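You operate a simulated robot arm through the tools that you are given. There is no shell and no other tool.

Carry out the task below with a simulated robot arm. There is one attempt and no reset: what you move stays moved.

## Task
Put things in order on the top of the steel table. At the end: the orange small plate from the top of the steel table stands on top of the brown pile of flat boxes; the green brush from the top of the steel table stands on top of the yellow pad; the orange sanding block stands where the yellow glue bottle stood; the yellow glue bottle stands where the orange small plate stood; whatever was shut is shut again. Leave all else as you found it, and nothing knocked over.

The check looks at the end state, three seconds after you hand in, the way a careful person would. Anything else that was tipped, shoved, dropped, spilled or broken makes it a failure.

## Robot
A 7-joint arm with a two-finger parallel gripper, fixed in place. Base frame: the origin is at the foot of the arm, x ahead of it, y to its left, z up; the work surface is at about z = 860. Lengths are in mm, angles in rad, forces in N, time in s.
With the tool pointing down near the work surface it reaches from about 300 to 700 mm from the base axis. Its first joint turns from -1.152 to 1.152 rad. Payload 1.57 kg.
Tool frame: the origin (TCP) lies between the finger pads and is the grasp point; the fingertips stand 30 mm ahead of it; z points along the fingers, y is the line along which they close. Largest opening 110 mm; finger width 24, thickness 12; the body of the gripper, 48 by 112 mm, starts 78 mm behind the TCP.
Orientation is told as [roll, pitch, yaw] about the base's x, y, z axes, in that order, counted from this pose: with the fingers straight down and closing along the base's y, the tool's x points along the base's -x, its y along +y and its z along -z.

## Interface
- The arm moves only by the tool step_arm. Its argument "increments" is a list of rows, each a list of 7 numbers: the shift along the base's x, y, z in mm, then the turn, a rotation vector about the base's x, y, z in degrees, then the closure in counts, from 0 (fully open) to 255 (shut). In form: [[tx, ty, tz, rx, ry, rz, jaw], ...]. A call has 1 to 20 rows; each row shifts and turns the commanded pose from where the row before left it. A row lasts 0.2 s, in which the tool goes at most 50 mm and 0.15 rad; a call with a longer step from one row to the next is refused whole, and so is a gripper value outside its range. Where a pose cannot be reached the arm comes as near as it can. A force on the tool above 40 N (or 10 N above the force at the start of the call, whichever is more), or a blocked arm, ends the call early, and 0.2 s more pass. The fingers move at their own pace (about 108 mm/s each) and stop on an object; they squeeze with about 34 N. The grip force told is the motor's: it shows also when the fingers shut on nothing. Time passes only in rows, and 0.2 s behind the last, so rows that do not move let the fingers close. The reply holds the time, the measured pose of the TCP, the force on the tool along the base axes, the opening and the grip force, in the units named above and with some noise, with the torque about the TCP (base axes, N m) and any sound that the robot's microphone picked up, and new pictures: "show" is both (left out), scene, wrist or none.
- Cameras (640 x 400 px; columns grow to the right, rows downward): "scene" is fixed at [155.9, -390.5, 1410.1]; the picture's right is [0.85, -0.52, 0.00], its down [-0.29, -0.48, -0.83] and it looks along [0.43, 0.71, -0.56] (base axes); focal length 316 px, centre (320, 200). "wrist" rides on the gripper at [70, 16, -141] in the tool frame; the picture's right is [-0.23, 0.97, 0.00], its down [-0.86, -0.20, -0.48] and it looks along [-0.47, -0.11, 0.88] (tool axes); focal length 222 px, centre (320, 200). There is no depth. A picture from a camera that has moved, and an enlarged one, comes with that camera's place and axes in the base frame and with its lens. The place of the scene camera against the robot may be out by one fixed shift of up to 12 mm in any direction.
- zoom(camera, box): a new picture of the part [left, top, right, bottom] of that camera's present view, enlarged. The clock stands still meanwhile.
- hand_in(): hands the job in; it is judged then, once.

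Nothing tells you positions but the pictures and the camera data. Unless the task says otherwise, let go and move clear before handing in.

The tools are called after ">>>" as name(argument=value, ...) on one line, values as JSON. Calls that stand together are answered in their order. step_arm: Moves the arm, as the interface text tells. Its arguments: {"type":"object","properties":{"increments":{"type":"array","items":{"type":"array","items":{"type":"number"}}},"show":{"type":"string","enum":["both","scene","wrist","none"]}},"required":["increments"]} The other tools are called the same way: zoom (camera, box) takes an enlarged picture of a part of a camera's view; hand_in () hands the job in.

At the start:

```text
time_s: 0.0
tool_pos: [254.8, 282.0, 1136.2]
orientation: [0.001, 0.001, 0.001]
wrist_force: [-0.5, 0.4, 0.2]
moment: [0.0, -0.01, -0.03]
grip_width: 110.2
grasp_force: 0.0
```

scene: 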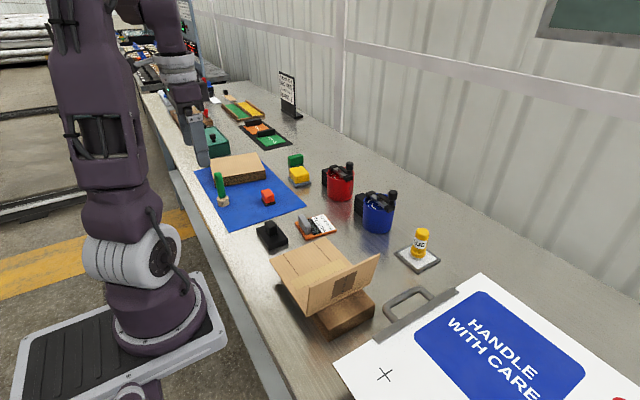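
wrist: 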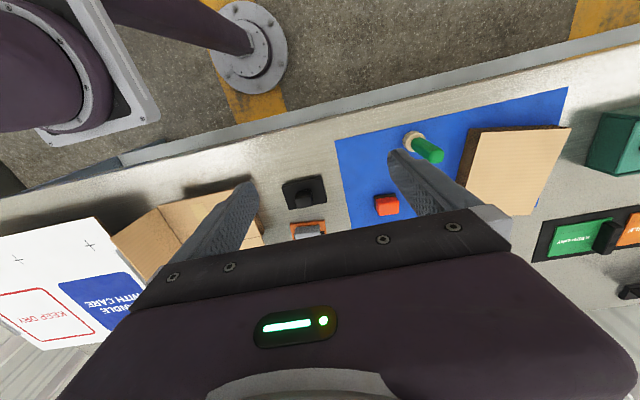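

I see a steel table with a blue mat, brown boxes, a green brush, an orange block, a yellow bottle on a small grey plate, and other items. First I'll zoom in to identify things.

>>> zoom(camera="scene", box=[190, 130, 350, 230])

>>> zoom(camera="scene", box=[250, 200, 450, 325])

>>> zoom(camera="scene", box=[180, 70, 340, 170])

>>> zoom(camera="wrist", box=[240, 80, 640, 330])

```text
4.00 times, centred on (270, 180) of scene
camera zoom: at [155.9, -390.5, 1410.1], right [0.85, -0.52, 0.0], down [-0.29, -0.48, -0.83], along [0.43, 0.71, -0.56], focal length 1264 px, centre (520, 280)
```

zoom: 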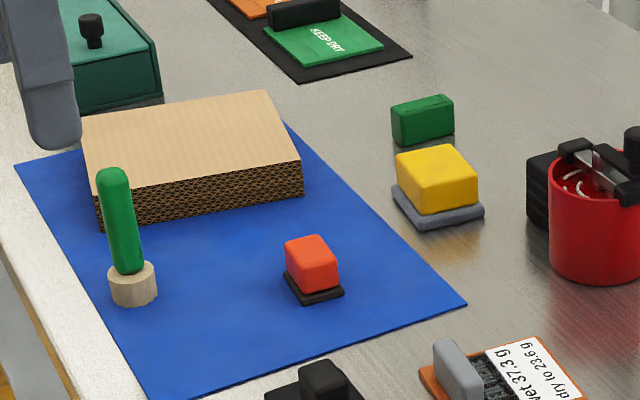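

```text
3.20 times, centred on (350, 262) of scene
camera zoom: at [155.9, -390.5, 1410.1], right [0.85, -0.52, 0.0], down [-0.29, -0.48, -0.83], along [0.43, 0.71, -0.56], focal length 1011 px, centre (224, 0)
```

zoom: 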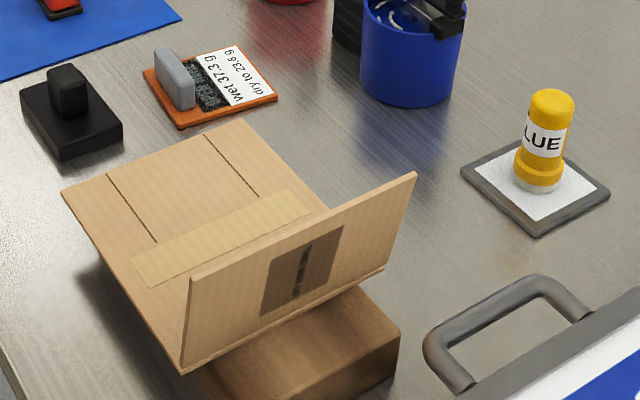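

```text
4.00 times, centred on (260, 120) of scene
camera zoom: at [155.9, -390.5, 1410.1], right [0.85, -0.52, 0.0], down [-0.29, -0.48, -0.83], along [0.43, 0.71, -0.56], focal length 1264 px, centre (560, 520)
```

zoom: 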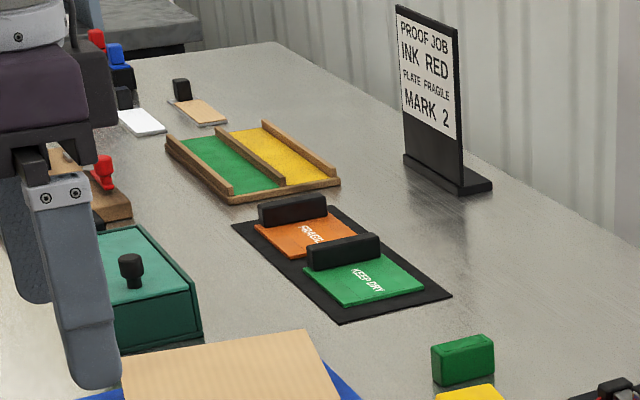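

```text
1.60 times, centred on (440, 205) of wrist
camera zoom: at [186.6, 298.1, 1278.2], right [0.23, 0.97, 0.0], down [0.86, -0.2, 0.48], along [0.47, -0.11, -0.88], focal length 355 px, centre (128, 192)
```

zoom: 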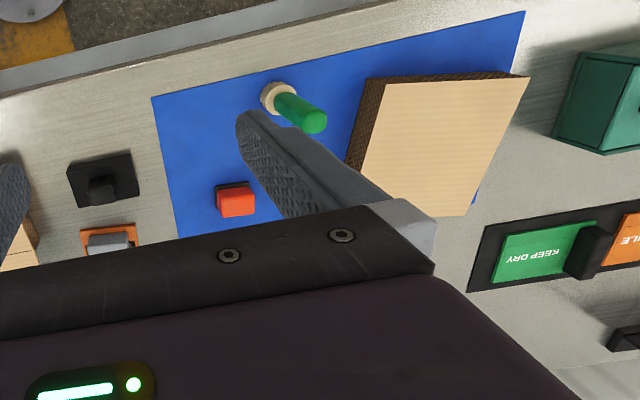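

The orange plate, glue bottle and orange block are within reach. The yellow block with a grey base looks like it sits near the limit. I'll move high over the area to look closer with the wrist camera.

>>> step_arm(increments=[[32, 25.5, -12, 0, 0, 0, 0], [32, 25.5, -12, 0, 0, 0, 0], [32, 25.5, -12, 0, 0, 0, 0], [32, 25.5, -12, 0, 0, 0, 0], [32, 25.5, -12, 0, 0, 0, 0], [32, 25.5, -12, 0, 0, 0, 0], [32, 25.5, -12, 0, 0, 0, 0], [0, 0, 0, 0, 0, 0, 0]], show="both")

```text
time_s: 1.8
tool_pos: [466.3, 433.9, 1052.3]
orientation: [0.0, 0.0, 0.001]
wrist_force: [1.3, 0.3, -0.3]
moment: [-0.02, -0.01, 0.0]
grip_width: 110.0
grasp_force: 0.1
out of reach, approached as far as the arm can: row 7
camera wrist: at [398.1, 450.5, 1194.2], right [0.23, 0.97, 0.0], down [0.86, -0.2, 0.48], along [0.47, -0.11, -0.88], focal length 222 px, centre (320, 200)
```

scene: 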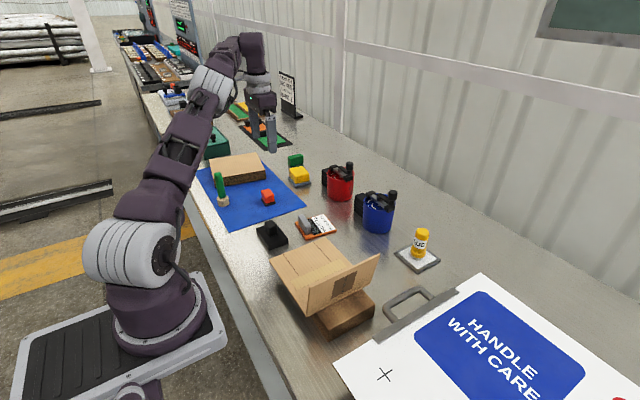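
wrist: 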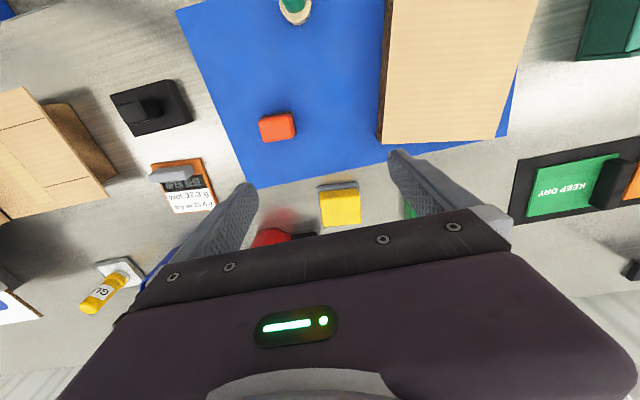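

The wrist view gives a good overview. I'll zoom in on the details.

>>> zoom(camera="wrist", box=[240, 100, 400, 250])

>>> zoom(camera="wrist", box=[80, 60, 260, 230])

>>> zoom(camera="scene", box=[280, 145, 410, 235])

>>> zoom(camera="scene", box=[200, 150, 330, 240])

>>> zoom(camera="wrist", box=[240, 0, 400, 100])

```text
2.67 times, centred on (320, 175) of wrist
camera zoom: at [398.1, 450.5, 1194.2], right [0.23, 0.97, 0.0], down [0.86, -0.2, 0.48], along [0.47, -0.11, -0.88], focal length 592 px, centre (320, 267)
```

zoom: 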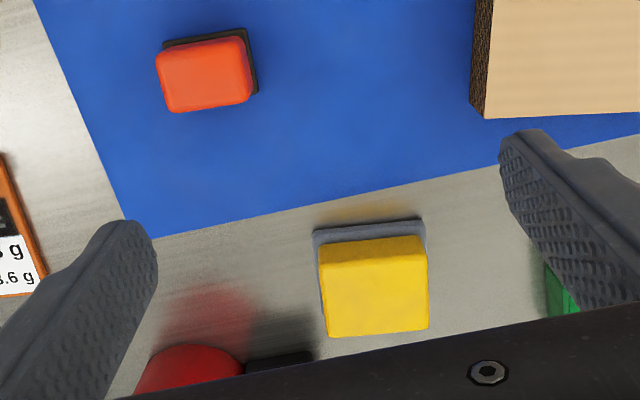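

```text
2.35 times, centred on (170, 145) of wrist
camera zoom: at [398.1, 450.5, 1194.2], right [0.23, 0.97, 0.0], down [0.86, -0.2, 0.48], along [0.47, -0.11, -0.88], focal length 523 px, centre (673, 329)
```

zoom: 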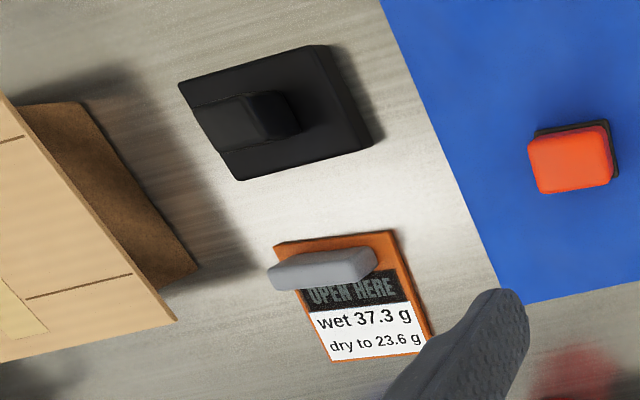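

```text
4.44 times, centred on (345, 190) of scene
camera zoom: at [155.9, -390.5, 1410.1], right [0.85, -0.52, 0.0], down [-0.29, -0.48, -0.83], along [0.43, 0.71, -0.56], focal length 1404 px, centre (209, 244)
```

zoom: 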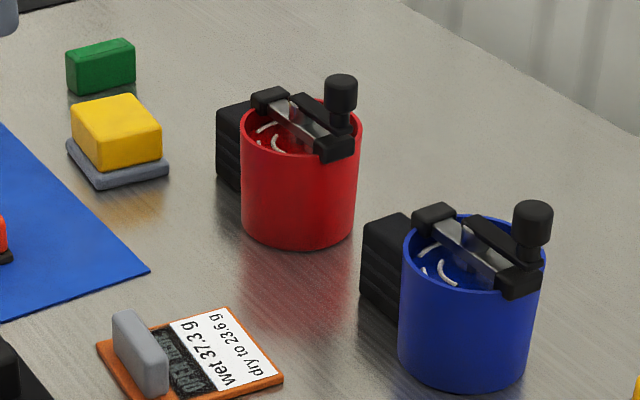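

```text
4.44 times, centred on (265, 195) of scene
camera zoom: at [155.9, -390.5, 1410.1], right [0.85, -0.52, 0.0], down [-0.29, -0.48, -0.83], along [0.43, 0.71, -0.56], focal length 1404 px, centre (564, 222)
```

zoom: 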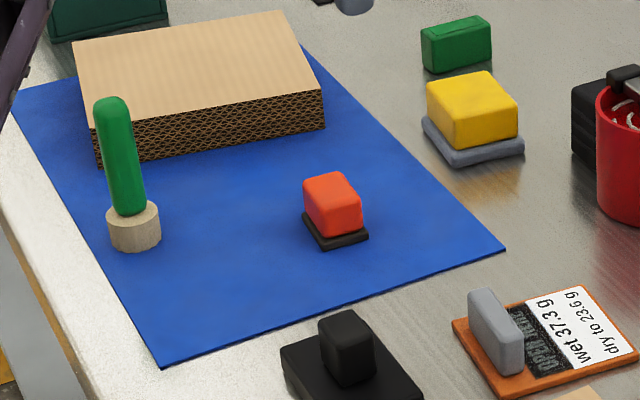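

```text
4.00 times, centred on (320, 50) of wrist
camera zoom: at [398.1, 450.5, 1194.2], right [0.23, 0.97, 0.0], down [0.86, -0.2, 0.48], along [0.47, -0.11, -0.88], focal length 888 px, centre (320, 800)
```

zoom: 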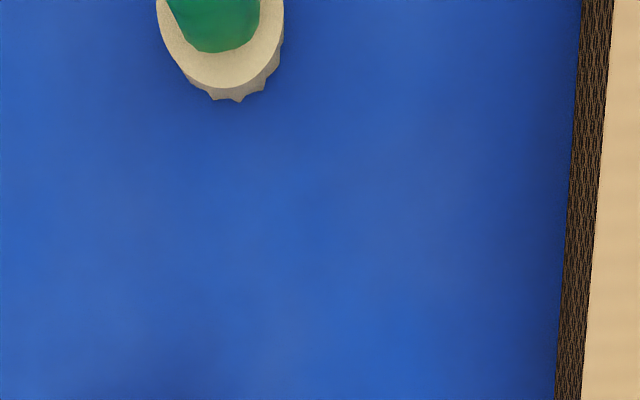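

I take the yellow block on the grey base (about 577, 439) to be the yellow pad. Next I'll look over the right-hand part of the table, including the glue bottle, in case another yellow pad or plate is there.

>>> step_arm(increments=[[-8, -48, 5, 0, 0, 0, 0], [-8, -48, 5, 0, 0, 0, 0], [-8, -48, 5, 0, 0, 0, 0], [-2, -48, 5, 0, 0, 0, 0], [0, -49, 5, 0, 0, 0, 0], [0, -49, 5, 0, 0, 0, 0], [0, -49, 0, 0, 0, 0, 0], [0, -49, 0, 0, 0, 0, 0], [0, -49, 0, 0, 0, 0, 0], [0, -49, 0, 0, 0, 0, 0], [0, 0, 0, 0, 0, 0, 0]], show="both")

```text
time_s: 4.2
tool_pos: [436.7, -53.8, 1085.7]
orientation: [0.0, 0.001, 0.0]
wrist_force: [0.3, -0.3, 0.3]
moment: [0.0, -0.01, -0.01]
grip_width: 109.9
grasp_force: 0.2
camera wrist: at [368.5, -35.9, 1227.9], right [0.23, 0.97, 0.0], down [0.85, -0.2, 0.48], along [0.47, -0.11, -0.88], focal length 222 px, centre (320, 200)
```

scene: 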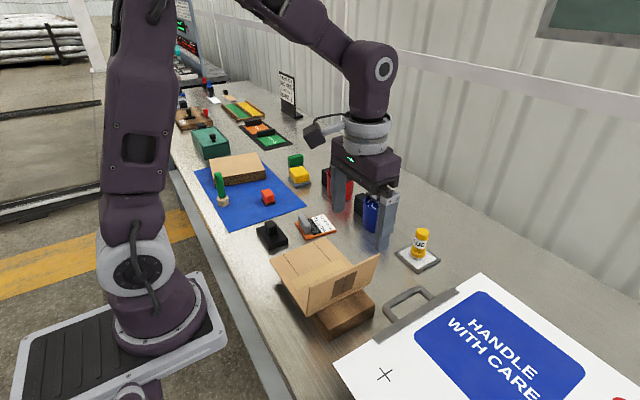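
wrist: 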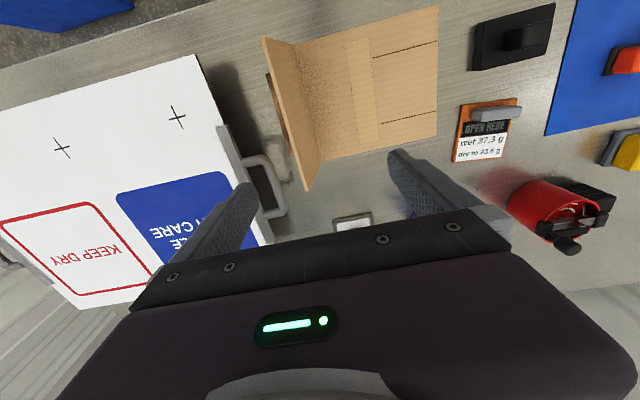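

There's a white board and a carton here. I'll zoom in around the carton and continue further right.

>>> zoom(camera="wrist", box=[220, 0, 460, 250])

>>> step_arm(increments=[[-15, -45, 0, 0, 0, 0, 0], [-15, -45, 0, 0, 0, 0, 0], [-15, -45, 0, 0, 0, 0, 0], [-15, -45, 0, 0, 0, 0, 0], [-15, -45, 0, 0, 0, 0, 0], [-15, -45, 0, 0, 0, 0, 0], [0, 0, 0, 0, 0, 0, 0]], show="both")

```text
1.60 times, centred on (340, 125) of wrist
camera zoom: at [368.5, -35.9, 1227.9], right [0.23, 0.97, 0.0], down [0.85, -0.2, 0.48], along [0.47, -0.11, -0.88], focal length 355 px, centre (288, 320)
```

zoom: 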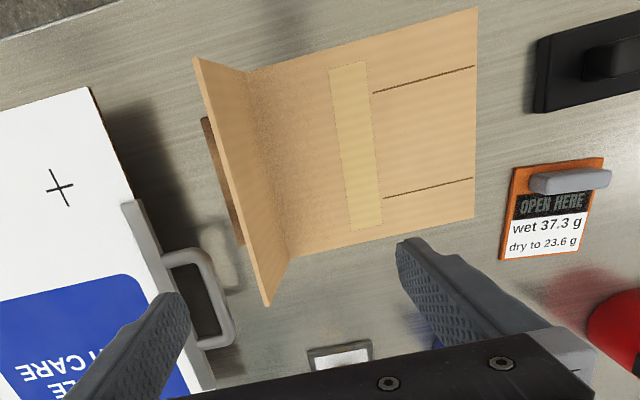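

```text
time_s: 5.8
tool_pos: [348.5, -323.5, 1083.2]
orientation: [0.001, 0.0, -0.002]
wrist_force: [0.6, 0.3, 0.5]
moment: [-0.04, 0.02, 0.01]
grip_width: 110.1
grasp_force: 0.1
camera wrist: at [281.4, -306.7, 1224.9], right [0.23, 0.97, 0.0], down [0.86, -0.2, 0.48], along [0.47, -0.11, -0.88], focal length 222 px, centre (320, 200)
```

scene: 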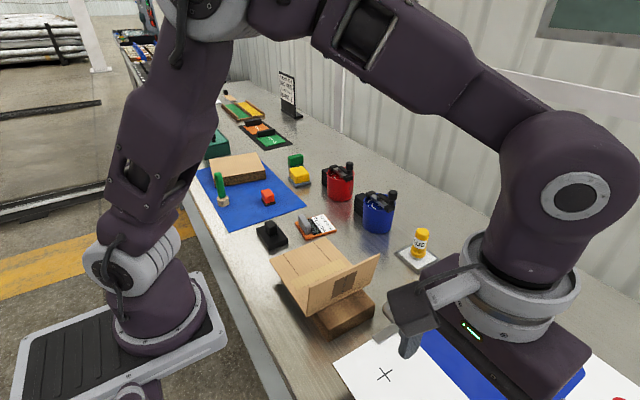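
wrist: 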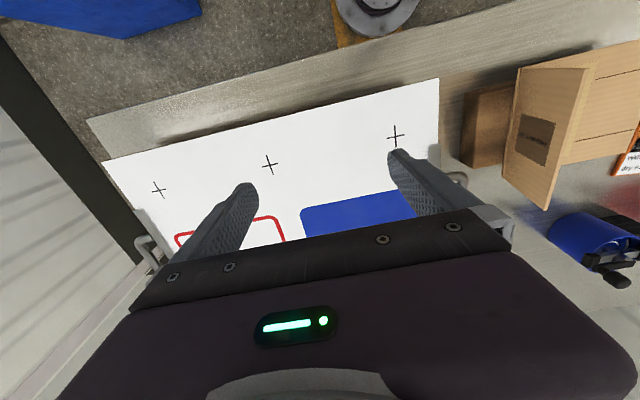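

The right side only has the proof sheet, so the yellow block on the grey base is the pad. Now I'll go over to the orange plate for a close look so I can locate it accurately.

>>> step_arm(increments=[[7.5, 48.5, 0, 0, 0, 0, 0], [7.5, 48.5, 0, 0, 0, 0, 0], [7.5, 48.5, 0, 0, 0, 0, 0], [7.5, 48.5, 0, 0, 0, 0, 0], [7.5, 48.5, 0, 0, 0, 0, 0], [7.5, 48.5, 0, 0, 0, 0, 0], [7.5, 48.5, 0, 0, 0, 0, 0], [7.5, 48.5, 0, 0, 0, 0, 0], [7.5, 48.5, 0, 0, 0, 0, 0], [7.5, 48.5, 0, 0, 0, 0, 0], [6, 48.5, -5, 0, 0, 0, 0], [0, 0, -40, 0, 0, 0, 0], [0, 0, -38, 0, 0, 0, 0], [0, 0, 0, 0, 0, 0, 0]], show="both")

```text
time_s: 8.8
tool_pos: [429.1, 211.6, 999.2]
orientation: [0.0, -0.001, 0.001]
wrist_force: [0.1, -1.0, -0.5]
moment: [0.04, 0.0, 0.01]
grip_width: 110.0
grasp_force: 0.0
camera wrist: at [360.3, 228.3, 1140.8], right [0.23, 0.97, 0.0], down [0.86, -0.2, 0.48], along [0.47, -0.11, -0.88], focal length 222 px, centre (320, 200)
```

scene: 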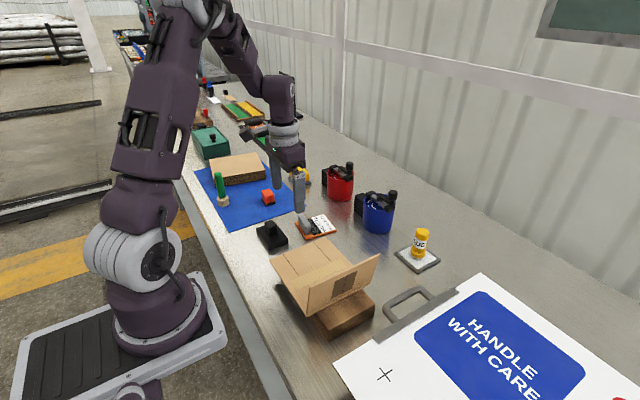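
wrist: 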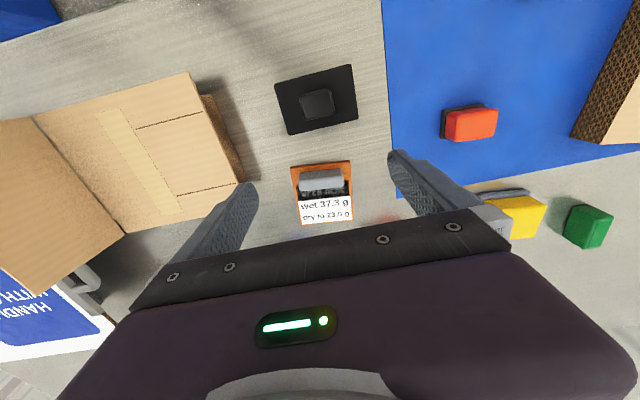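

>>> zoom(camera="wrist", box=[272, 145, 372, 235])

>>> zoom(camera="scene", box=[290, 205, 345, 245])

>>> zoom(camera="wrist", box=[430, 90, 630, 260])

```text
4.44 times, centred on (322, 190) of wrist
camera zoom: at [360.3, 228.3, 1140.8], right [0.23, 0.97, 0.0], down [0.86, -0.2, 0.48], along [0.47, -0.11, -0.88], focal length 987 px, centre (311, 244)
```

zoom: 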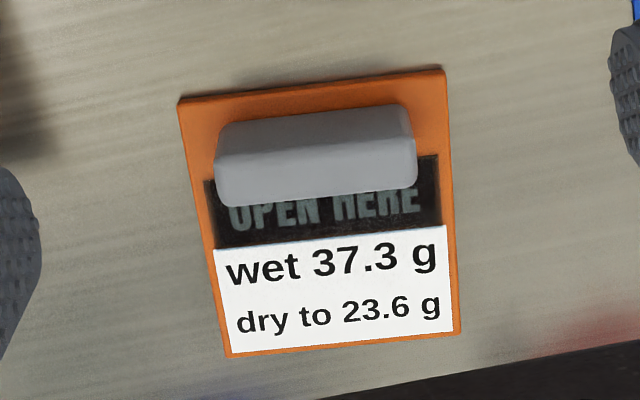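

```text
10.00 times, centred on (318, 225) of scene
camera zoom: at [155.9, -390.5, 1410.1], right [0.85, -0.52, 0.0], down [-0.29, -0.48, -0.83], along [0.43, 0.71, -0.56], focal length 3159 px, centre (345, -50)
```

zoom: 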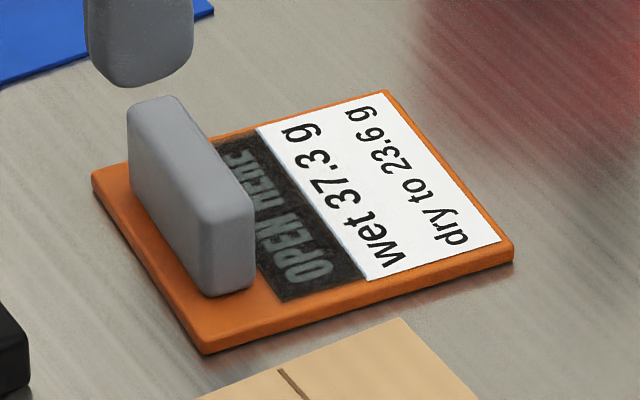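

```text
2.35 times, centred on (530, 175) of wrist
camera zoom: at [360.3, 228.3, 1140.8], right [0.23, 0.97, 0.0], down [0.86, -0.2, 0.48], along [0.47, -0.11, -0.88], focal length 523 px, centre (-174, 259)
```

zoom: 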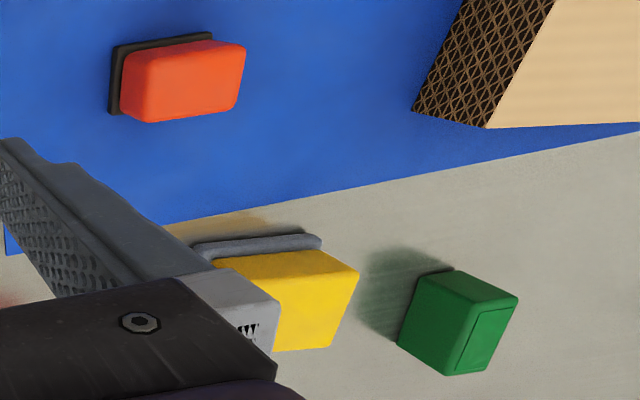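

The plate is at about (500, 201), roughly 92×78 mm, turned −7°, and its grey handle is near (471, 204). The top of the cardboard pile is at z≈894. Next I'll check whether the arm reaches the pile with the tool vertical.

>>> step_arm(increments=[[-5, 44, 0, 0, 0, -1.5, 0], [-5, 44, 0, 0, 0, -1.5, 0], [-5, 44, 0, 0, 0, -1.5, 0], [-5, 44, 0, 0, 0, -1.5, 0], [-5, 44, 0, 0, 0, -1.5, 0], [-5, 44, 0, 0, 0, -1.5, 0], [-5, 44, 0, 0, 0, -1.5, 0], [-4, 41, 0, 0, 0, -1.1, 0], [0, 0, -28, 0, 0, 0, 0], [0, 0, -28, 0, 0, 0, 0], [0, 0, 0, 0, 0, 0, 0]], show="both")

```text
time_s: 11.2
tool_pos: [397.0, 497.6, 943.1]
orientation: [0.0, 0.001, -0.202]
wrist_force: [0.0, -0.4, 0.0]
moment: [0.0, 0.01, 0.01]
grip_width: 110.2
grasp_force: 0.1
out of reach, approached as far as the arm can: row 7, 8
camera wrist: at [333.3, 527.5, 1085.2], right [0.42, 0.91, 0.0], down [0.8, -0.37, 0.48], along [0.43, -0.2, -0.88], focal length 222 px, centre (320, 200)
```

scene: 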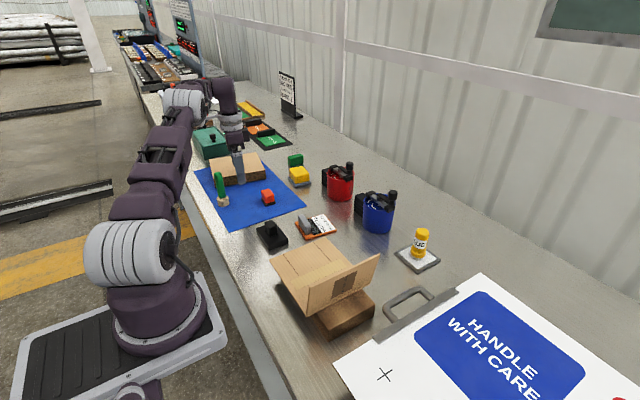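
wrist: 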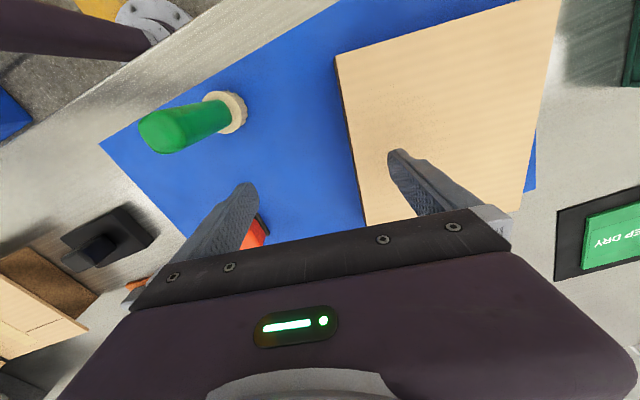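

Reach is shorter at that height, about 637 mm. I'll try extending outward from here at the lower height.

>>> step_arm(increments=[[-2, 20, 0, 0, 0, 0, 0], [-2, 20, 0, 0, 0, 0, 0], [-2, 20, 0, 0, 0, 0, 0], [0, 0, 0, 0, 0, 0, 0]], show="wrist")

```text
time_s: 12.2
tool_pos: [389.5, 512.9, 944.2]
orientation: [0.002, 0.001, -0.201]
wrist_force: [0.1, 0.7, -0.4]
moment: [-0.03, 0.01, -0.01]
grip_width: 110.2
grasp_force: 0.1
out of reach, approached as far as the arm can: row 1, 2, 3
camera wrist: at [326.5, 542.8, 1085.8], right [0.42, 0.91, 0.0], down [0.8, -0.37, 0.48], along [0.44, -0.2, -0.88], focal length 222 px, centre (320, 200)
```

wrist: 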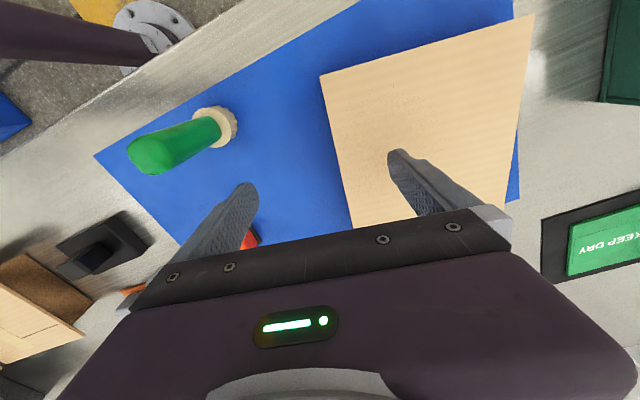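

With the tool vertical the arm only reaches about 644 mm here, so the tool must lean outward. I'll turn it to the orientation I need for gripping the plate's handle, tilt it about 20° and test the reach over the pile with nothing in the gripper.

>>> step_arm(increments=[[0, 0, 3, 0, 0, -8.2, 0], [0, 0, 3, 0, 0, -8.2, 0], [0, 0, 3, 0, 0, -8.2, 0], [0, 0, 3, 0, 0, -8.2, 0], [0, 0, 3, 0, 0, -8.2, 0], [0, 0, 0, 0, 0, -8.2, 0], [0, 0, 0, 0, 0, -8.2, 0], [0, 0, 0, 0, 0, -8.2, 0], [0, 0, 0, 0, 0, -8.2, 0], [0, 0, 0, 0, 0, -8.2, 0], [0, 0, 0, 0, 0, -8, 0], [0, 0, 0, 6.53, -1.34, 0, 0], [0, 0, 0, 6.53, -1.34, 0, 0], [0, 0, 0, 6.53, -1.34, 0, 0], [-4, 25, 0, 0, 0, 0, 0], [-4, 25, 0, 0, 0, 0, 0], [-4, 24, -10, 0, 0, 0, 0], [0, 0, 0, 0, 0, 0, 0]], show="both")

```text
time_s: 16.0
tool_pos: [384.9, 582.4, 947.9]
orientation: [-0.005, 0.352, -1.77]
wrist_force: [-0.4, -1.1, -0.2]
moment: [0.02, -0.01, 0.02]
grip_width: 110.2
grasp_force: 0.1
out of reach, approached as far as the arm can: row 17
camera wrist: at [405.5, 596.3, 1105.5], right [0.91, -0.4, -0.08], down [-0.39, -0.91, 0.16], along [-0.14, -0.11, -0.98], focal length 222 px, centre (320, 200)
```

scene: 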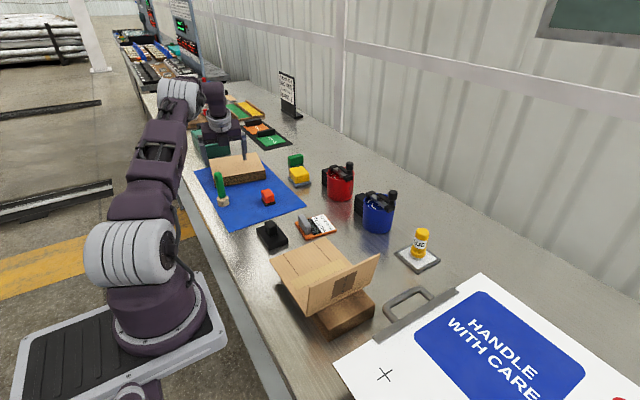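
wrist: 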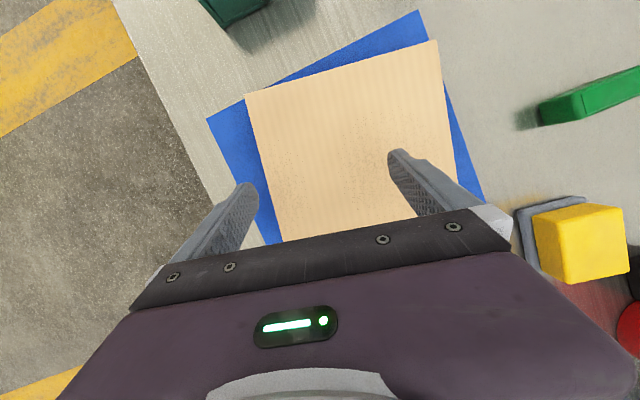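

With a 20° lean the arm reaches the pile at about 698 mm. I'll use about 26° for some margin. Now I'll go over the plate in that orientation and check the alignment.

>>> step_arm(increments=[[0, -5, 35, 0, 0, 0, 0], [0, -5, 35, 0, 0, 0, 0], [9.5, -41, 0, 0, 0, 1.6, 0], [9.5, -41, 0, 0, 0, 1.6, 0], [9.5, -41, 0, 0, 0, 1.6, 0], [9.5, -41, 0, 5.96, -0.68, 0, 0], [9.5, -41, 0, 0, 0, 0, 0], [9.5, -41, 0, 0, 0, 0, 0], [9.5, -41, 0, 0, 0, 0, 0], [9.5, -41, -10, 0, 0, 0, 0], [10, -40.4, -10, 0, 0, 0, 0], [0, 0, 0, 0, 0, 0, 0]], show="both")

```text
time_s: 18.6
tool_pos: [472.2, 204.1, 998.4]
orientation: [0.0, 0.453, -1.691]
wrist_force: [-1.2, -0.1, 0.3]
moment: [-0.01, 0.0, 0.01]
grip_width: 110.3
grasp_force: 0.1
camera wrist: at [489.5, 203.6, 1155.8], right [0.94, -0.32, -0.1], down [-0.31, -0.95, 0.06], along [-0.11, -0.02, -0.99], focal length 222 px, centre (320, 200)
```

scene: 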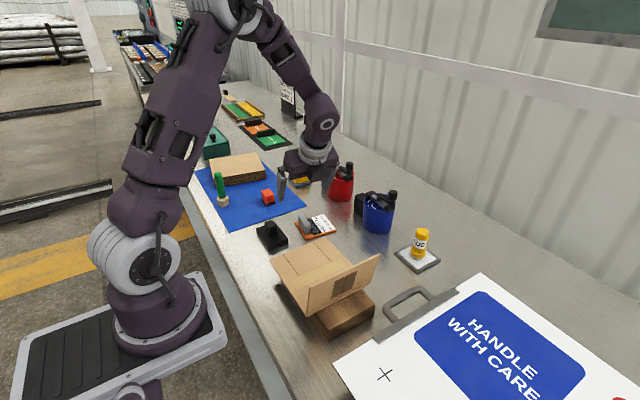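
wrist: 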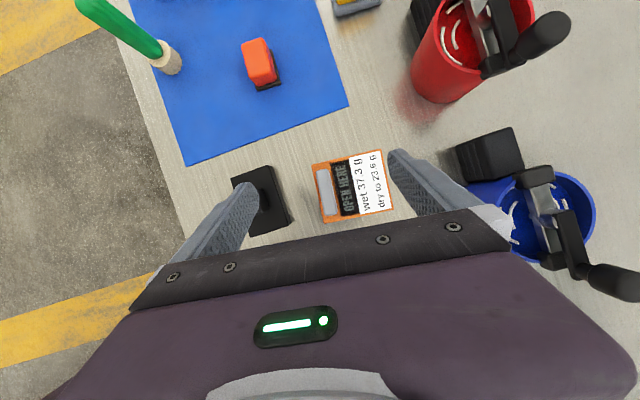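

>>> zoom(camera="wrist", box=[220, 130, 420, 255])

>>> zoom(camera="wrist", box=[60, 0, 300, 150])

```text
3.20 times, centred on (320, 192) of wrist
camera zoom: at [489.5, 203.6, 1155.8], right [0.94, -0.32, -0.1], down [-0.31, -0.95, 0.06], along [-0.11, -0.02, -0.99], focal length 711 px, centre (320, 224)
```

zoom: 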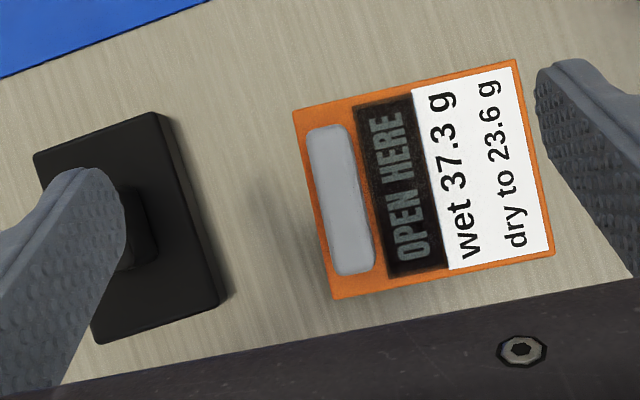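

```text
2.67 times, centred on (180, 75) of wrist
camera zoom: at [489.5, 203.6, 1155.8], right [0.94, -0.32, -0.1], down [-0.31, -0.95, 0.06], along [-0.11, -0.02, -0.99], focal length 592 px, centre (693, 533)
```

zoom: 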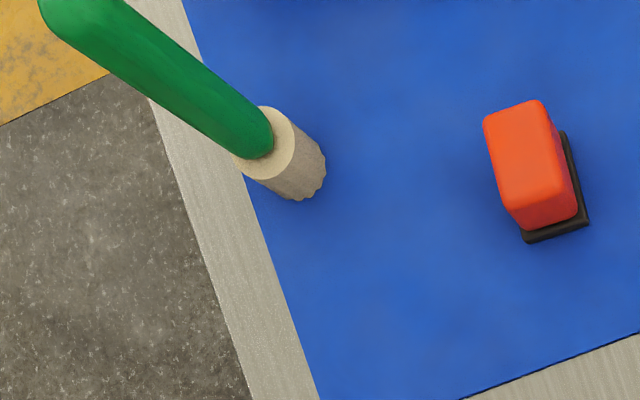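

The handle centre is at about (470, 204). I'll narrow the jaws to roughly 50 mm so they miss the black slab, then descend over the handle.

>>> step_arm(increments=[[-3.7, -10, 0, 0, 0, 0, 139], [0, 0, 0, 0, 0, 0, 139], [0, 0, -30, 0, 0, 0, 139], [0, 0, -30, 0, 0, 0, 139], [0, 0, -20, 0, 0, 0, 139], [0, 0, 0, 0, 0, 0, 139]], show="both")

```text
time_s: 20.0
tool_pos: [466.3, 193.5, 919.4]
orientation: [0.001, 0.455, -1.69]
wrist_force: [-0.1, 0.4, 0.3]
moment: [0.0, 0.0, 0.01]
grip_width: 50.4
grasp_force: 0.1
camera wrist: at [484.8, 193.8, 1076.9], right [0.94, -0.32, -0.1], down [-0.31, -0.95, 0.06], along [-0.11, -0.02, -0.99], focal length 222 px, centre (320, 200)
```

scene: 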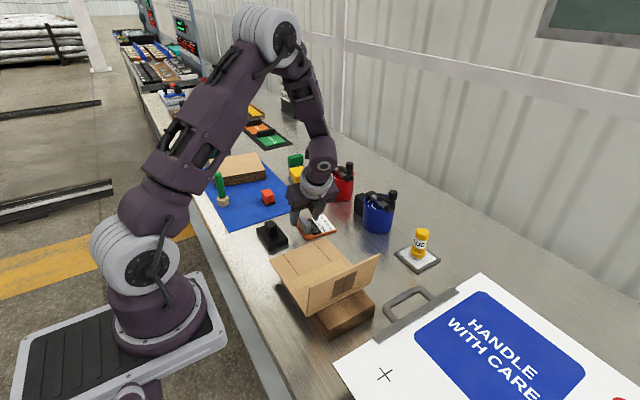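
wrist: 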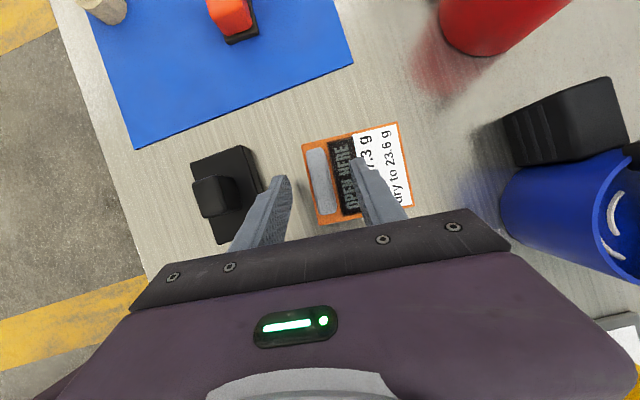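

>>> zoom(camera="wrist", box=[240, 110, 440, 235])

>>> zoom(camera="scene", box=[270, 180, 360, 245])

```text
3.20 times, centred on (340, 172) of wrist
camera zoom: at [484.8, 193.8, 1076.9], right [0.94, -0.32, -0.1], down [-0.31, -0.95, 0.06], along [-0.11, -0.02, -0.99], focal length 711 px, centre (256, 288)
```

zoom: 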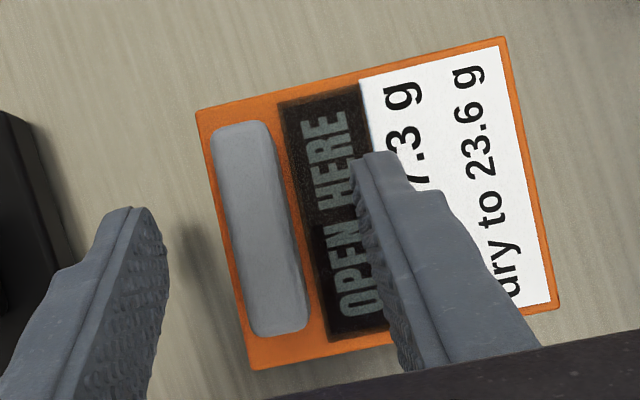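

```text
6.15 times, centred on (315, 212) of scene
camera zoom: at [155.9, -390.5, 1410.1], right [0.85, -0.52, 0.0], down [-0.29, -0.48, -0.83], along [0.43, 0.71, -0.56], focal length 1944 px, centre (351, 123)
```

zoom: 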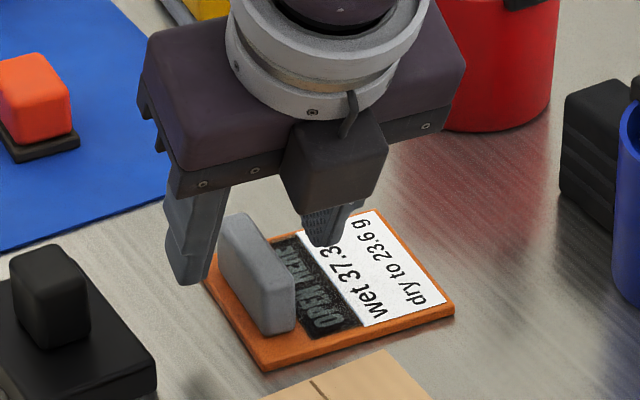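

>>> step_arm(increments=[[2, 0, -9, 0, 0, 0, 139], [0, 0, -8, 0, 0, 0, 139], [0, 0, 0, 0, 0, 0, 139]], show="both")

```text
time_s: 20.8
tool_pos: [469.0, 193.6, 901.8]
orientation: [0.001, 0.455, -1.689]
wrist_force: [-0.1, 0.6, 0.0]
moment: [0.01, 0.01, 0.01]
grip_width: 50.0
grasp_force: 0.1
camera wrist: at [486.7, 193.4, 1060.1], right [0.94, -0.32, -0.1], down [-0.31, -0.95, 0.06], along [-0.11, -0.02, -0.99], focal length 222 px, centre (320, 200)
```

scene: 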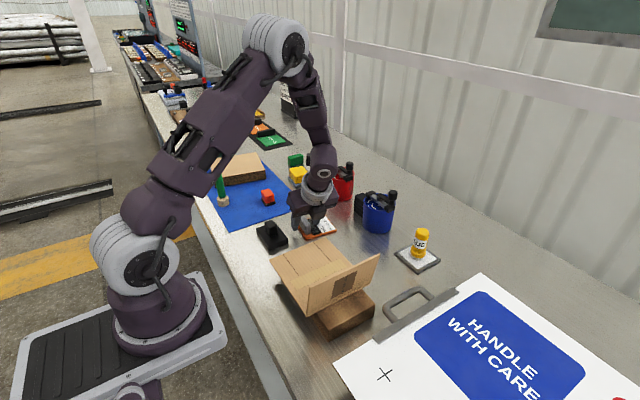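
wrist: 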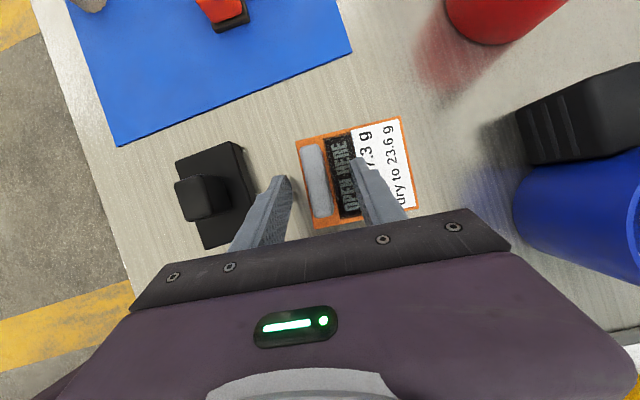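

The fingers are around the handle at the right depth. I'll close the jaws and lift slightly.

>>> step_arm(increments=[[0, 0, 0, 0, 0, 0, 255], [0, 0, 0, 0, 0, 0, 255], [0, 0, 0, 0, 0, 0, 255], [0, 0, 10, 0, 0, 0, 255], [0, 0, 15, 0, 0, 0, 255], [0, 0, 15, 0, 0, 0, 255], [0, 0, 0, 0, 0, 0, 255]], show="both")

```text
time_s: 22.4
tool_pos: [467.1, 194.4, 942.7]
orientation: [0.001, 0.453, -1.69]
wrist_force: [-0.2, 0.2, -0.2]
moment: [-0.02, 0.03, 0.01]
grip_width: 15.2
grasp_force: 30.9
camera wrist: at [485.1, 193.5, 1100.7], right [0.94, -0.32, -0.1], down [-0.31, -0.95, 0.06], along [-0.11, -0.02, -0.99], focal length 222 px, centre (320, 200)
```

scene: 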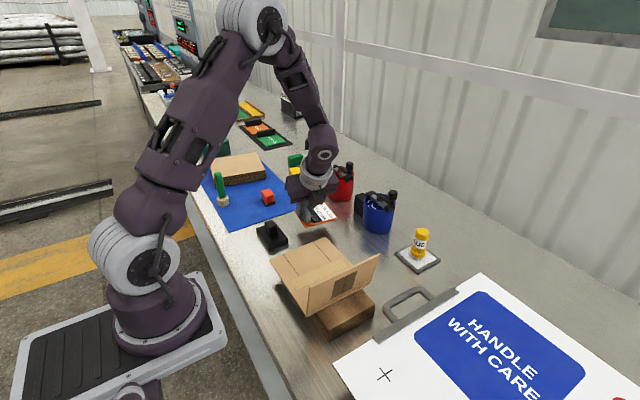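
wrist: 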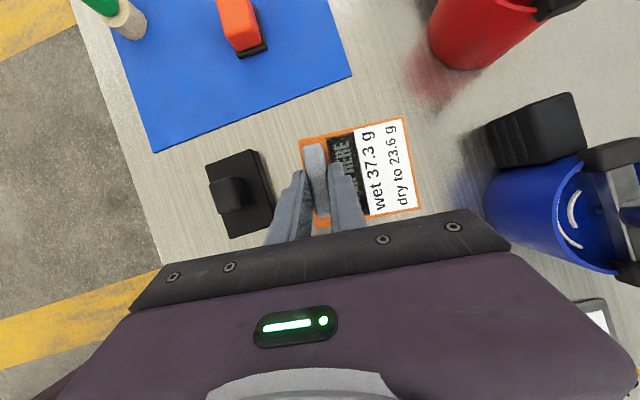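

The plate is gripped and lifted. I'll carry it over to the pile at a safe height, staying clear of the brush.

>>> step_arm(increments=[[0, 0, 30, 0, 0, 0, 255], [0, 0, 28, 0, 0, 0, 255], [-7, 47.6, 0, 0, 0, 0, 255], [-7, 47.6, 0, 0, 0, 0, 255], [-7, 47.6, 0, 0, 0, 0, 255], [-7, 47.6, 0, 0, 0, 0, 255], [-7, 47.6, 0, 0, 0, 0, 255], [-7, 47.6, 0, 0, 0, 0, 255], [-16.5, 35, 0, 0, 0, -1.7, 255], [-16.5, 35, -10, 0, 0, -1.7, 255], [-16.5, 35, -10, 0, 0, -1.7, 255], [0, 0, 0, 0, 0, 0, 255]], show="both")

```text
time_s: 25.0
tool_pos: [378.4, 583.8, 979.6]
orientation: [-0.003, 0.455, -1.778]
wrist_force: [-0.7, 0.4, -1.0]
moment: [0.02, 0.04, 0.05]
grip_width: 15.2
grasp_force: 31.1
camera wrist: at [395.8, 580.8, 1137.1], right [0.91, -0.4, -0.1], down [-0.4, -0.92, 0.06], along [-0.12, -0.01, -0.99], focal length 222 px, centre (320, 200)
```

scene: 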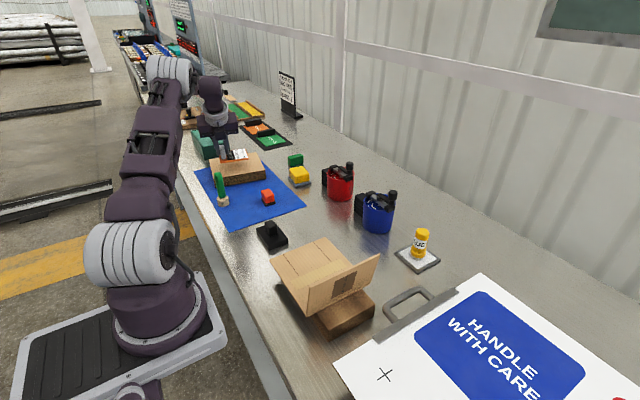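
wrist: 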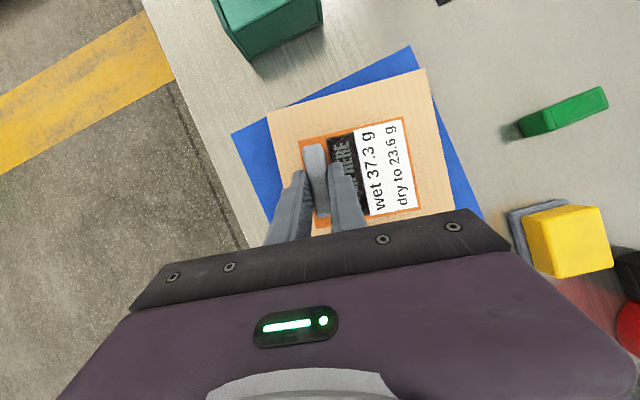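

The plate is over the pile. I'll zoom in to check the alignment before lowering it.

>>> zoom(camera="wrist", box=[220, 40, 480, 240])

>>> zoom(camera="scene", box=[190, 120, 300, 200])

>>> zoom(camera="wrist", box=[490, 70, 640, 300])

```text
2.00 times, centred on (350, 140) of wrist
camera zoom: at [395.8, 580.8, 1137.1], right [0.91, -0.4, -0.1], down [-0.4, -0.92, 0.06], along [-0.12, -0.01, -0.99], focal length 444 px, centre (260, 320)
```

zoom: 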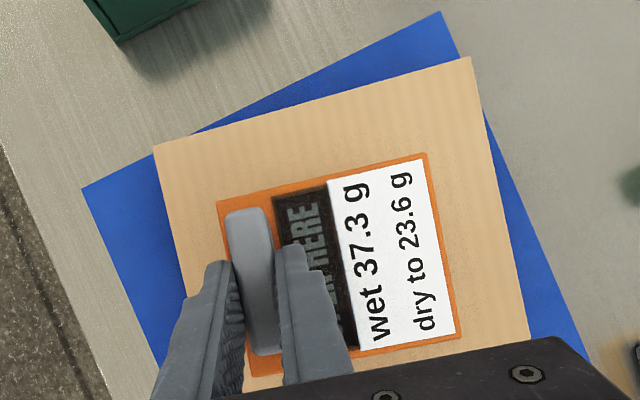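

```text
5.00 times, centred on (245, 160) of scene
camera zoom: at [156.0, -390.5, 1410.1], right [0.85, -0.52, 0.0], down [-0.29, -0.48, -0.83], along [0.43, 0.71, -0.56], focal length 1580 px, centre (695, 400)
```

zoom: 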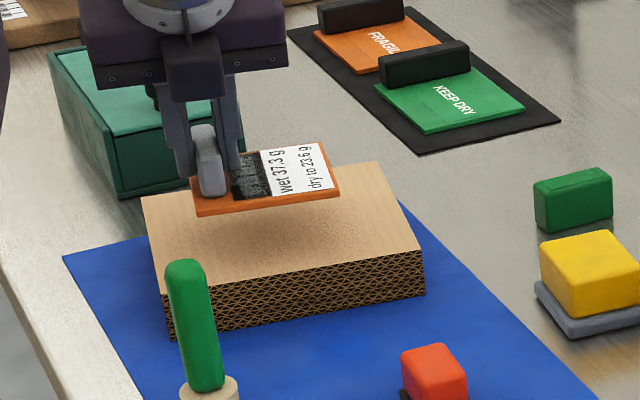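

```text
1.74 times, centred on (565, 185) of wrist
camera zoom: at [395.8, 580.8, 1137.1], right [0.91, -0.4, -0.1], down [-0.4, -0.92, 0.06], along [-0.12, -0.01, -0.99], focal length 386 px, centre (-106, 226)
```

zoom: 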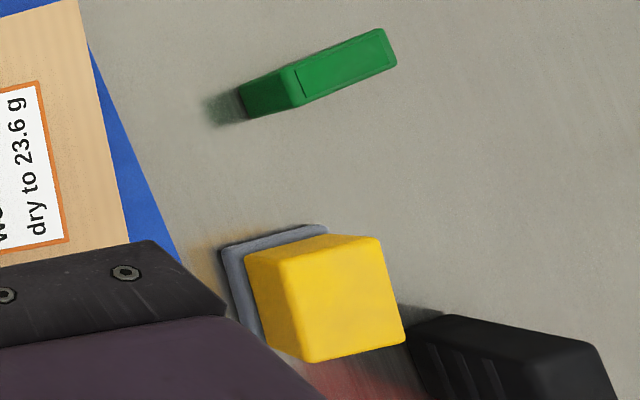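

The alignment looks good. I'll lower the plate towards the pile.

>>> step_arm(increments=[[0, 0, -12, 0, 0, 0, 255], [0, 0, -12, 0, 0, 0, 255], [0, 0, -11, 0, 0, 0, 255], [0, 0, 0, 0, 0, 0, 255]], show="scene")

>>> zoom(camera="scene", box=[200, 135, 280, 195])

```text
time_s: 26.0
tool_pos: [376.4, 583.6, 943.0]
orientation: [-0.006, 0.453, -1.777]
wrist_force: [0.6, 0.2, -1.7]
moment: [0.01, 0.04, -0.01]
grip_width: 15.1
grasp_force: 30.8
```

scene: 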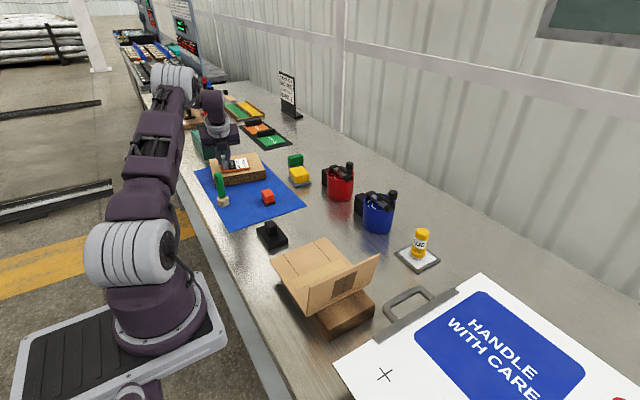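

```text
6.67 times, centred on (240, 165) of scene
camera zoom: at [156.0, -390.5, 1410.1], right [0.85, -0.52, 0.0], down [-0.29, -0.48, -0.83], along [0.43, 0.71, -0.56], focal length 2106 px, centre (853, 433)
```

zoom: 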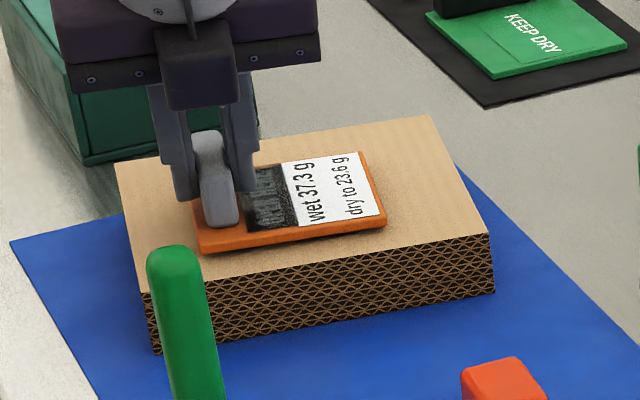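

>>> step_arm(increments=[[0, 0, -2, 0, 0, 0, 255], [0, 0, -2, 0, 0, 0, 255], [0, 0, -1.5, 0, 0, 0, 255], [0, 0, 0, 0, 0, 0, 255]], show="none")

>>> zoom(camera="scene", box=[200, 135, 280, 195])

```text
time_s: 27.0
tool_pos: [377.4, 585.0, 940.0]
orientation: [-0.004, 0.456, -1.775]
wrist_force: [-4.1, -4.9, 16.1]
moment: [-0.32, -0.03, -0.05]
grip_width: 15.0
grasp_force: 31.1
```

```text
6.67 times, centred on (240, 165) of scene
camera zoom: at [155.6, -391.0, 1410.0], right [0.85, -0.52, 0.0], down [-0.29, -0.47, -0.83], along [0.43, 0.71, -0.56], focal length 2106 px, centre (853, 433)
```

zoom: 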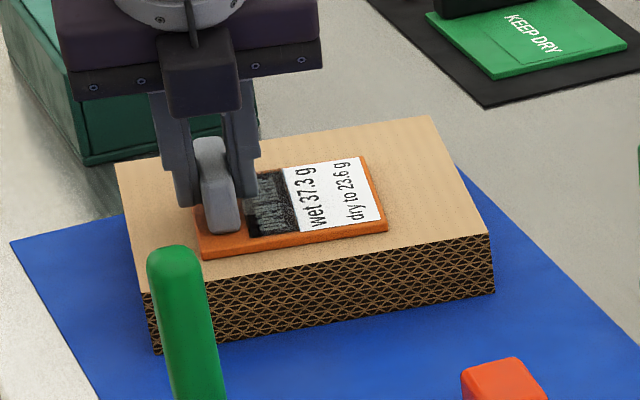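

The plate has touched down on the pile with 16 N upward. I'll ease off slightly, release, and back off along the tool direction.

>>> step_arm(increments=[[0, 0, 1.5, 0, 0, 0, 255], [0, 0, 0, 0, 0, 0, 255], [0, 0, 0, 0, 0, 0, 180], [0, 0, 0, 0, 0, 0, 160], [0, 0, 0, 0, 0, 0, 150]], show="wrist")

>>> zoom(camera="wrist", box=[220, 60, 460, 240])

>>> zoom(camera="scene", box=[200, 135, 280, 195])

```text
time_s: 28.2
tool_pos: [377.7, 583.3, 939.9]
orientation: [-0.003, 0.454, -1.776]
wrist_force: [-0.8, 0.4, -0.6]
moment: [0.05, 0.04, -0.02]
grip_width: 45.3
grasp_force: 0.0
camera wrist: at [395.7, 581.2, 1098.1], right [0.91, -0.4, -0.1], down [-0.39, -0.92, 0.06], along [-0.12, -0.01, -0.99], focal length 222 px, centre (320, 200)
```

wrist: 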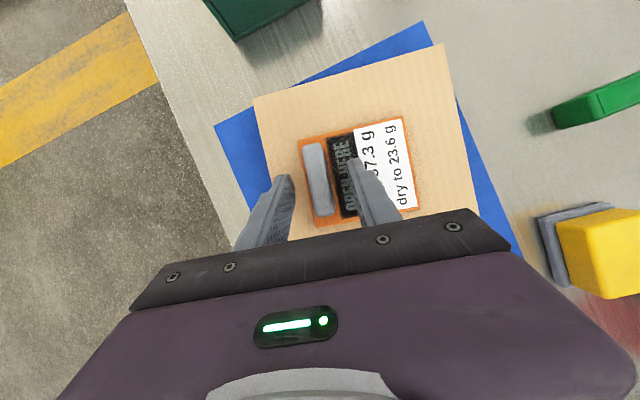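

```text
2.22 times, centred on (340, 150) of wrist
camera zoom: at [395.7, 581.2, 1098.1], right [0.91, -0.4, -0.1], down [-0.39, -0.92, 0.06], along [-0.12, -0.01, -0.99], focal length 494 px, centre (276, 311)
```

zoom: 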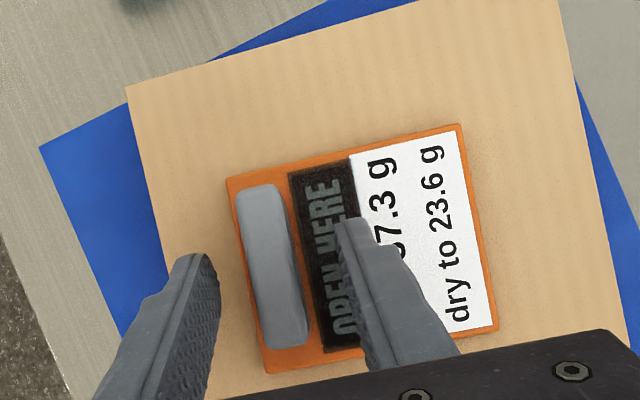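

```text
6.67 times, centred on (240, 165) of scene
camera zoom: at [155.9, -390.5, 1410.1], right [0.85, -0.52, 0.0], down [-0.29, -0.48, -0.83], along [0.43, 0.71, -0.56], focal length 2106 px, centre (853, 433)
```

zoom: 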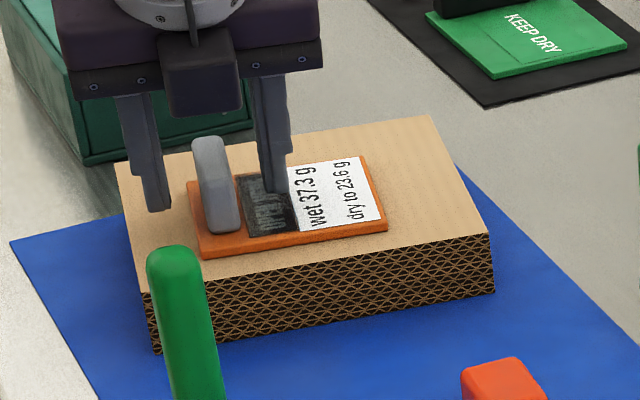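

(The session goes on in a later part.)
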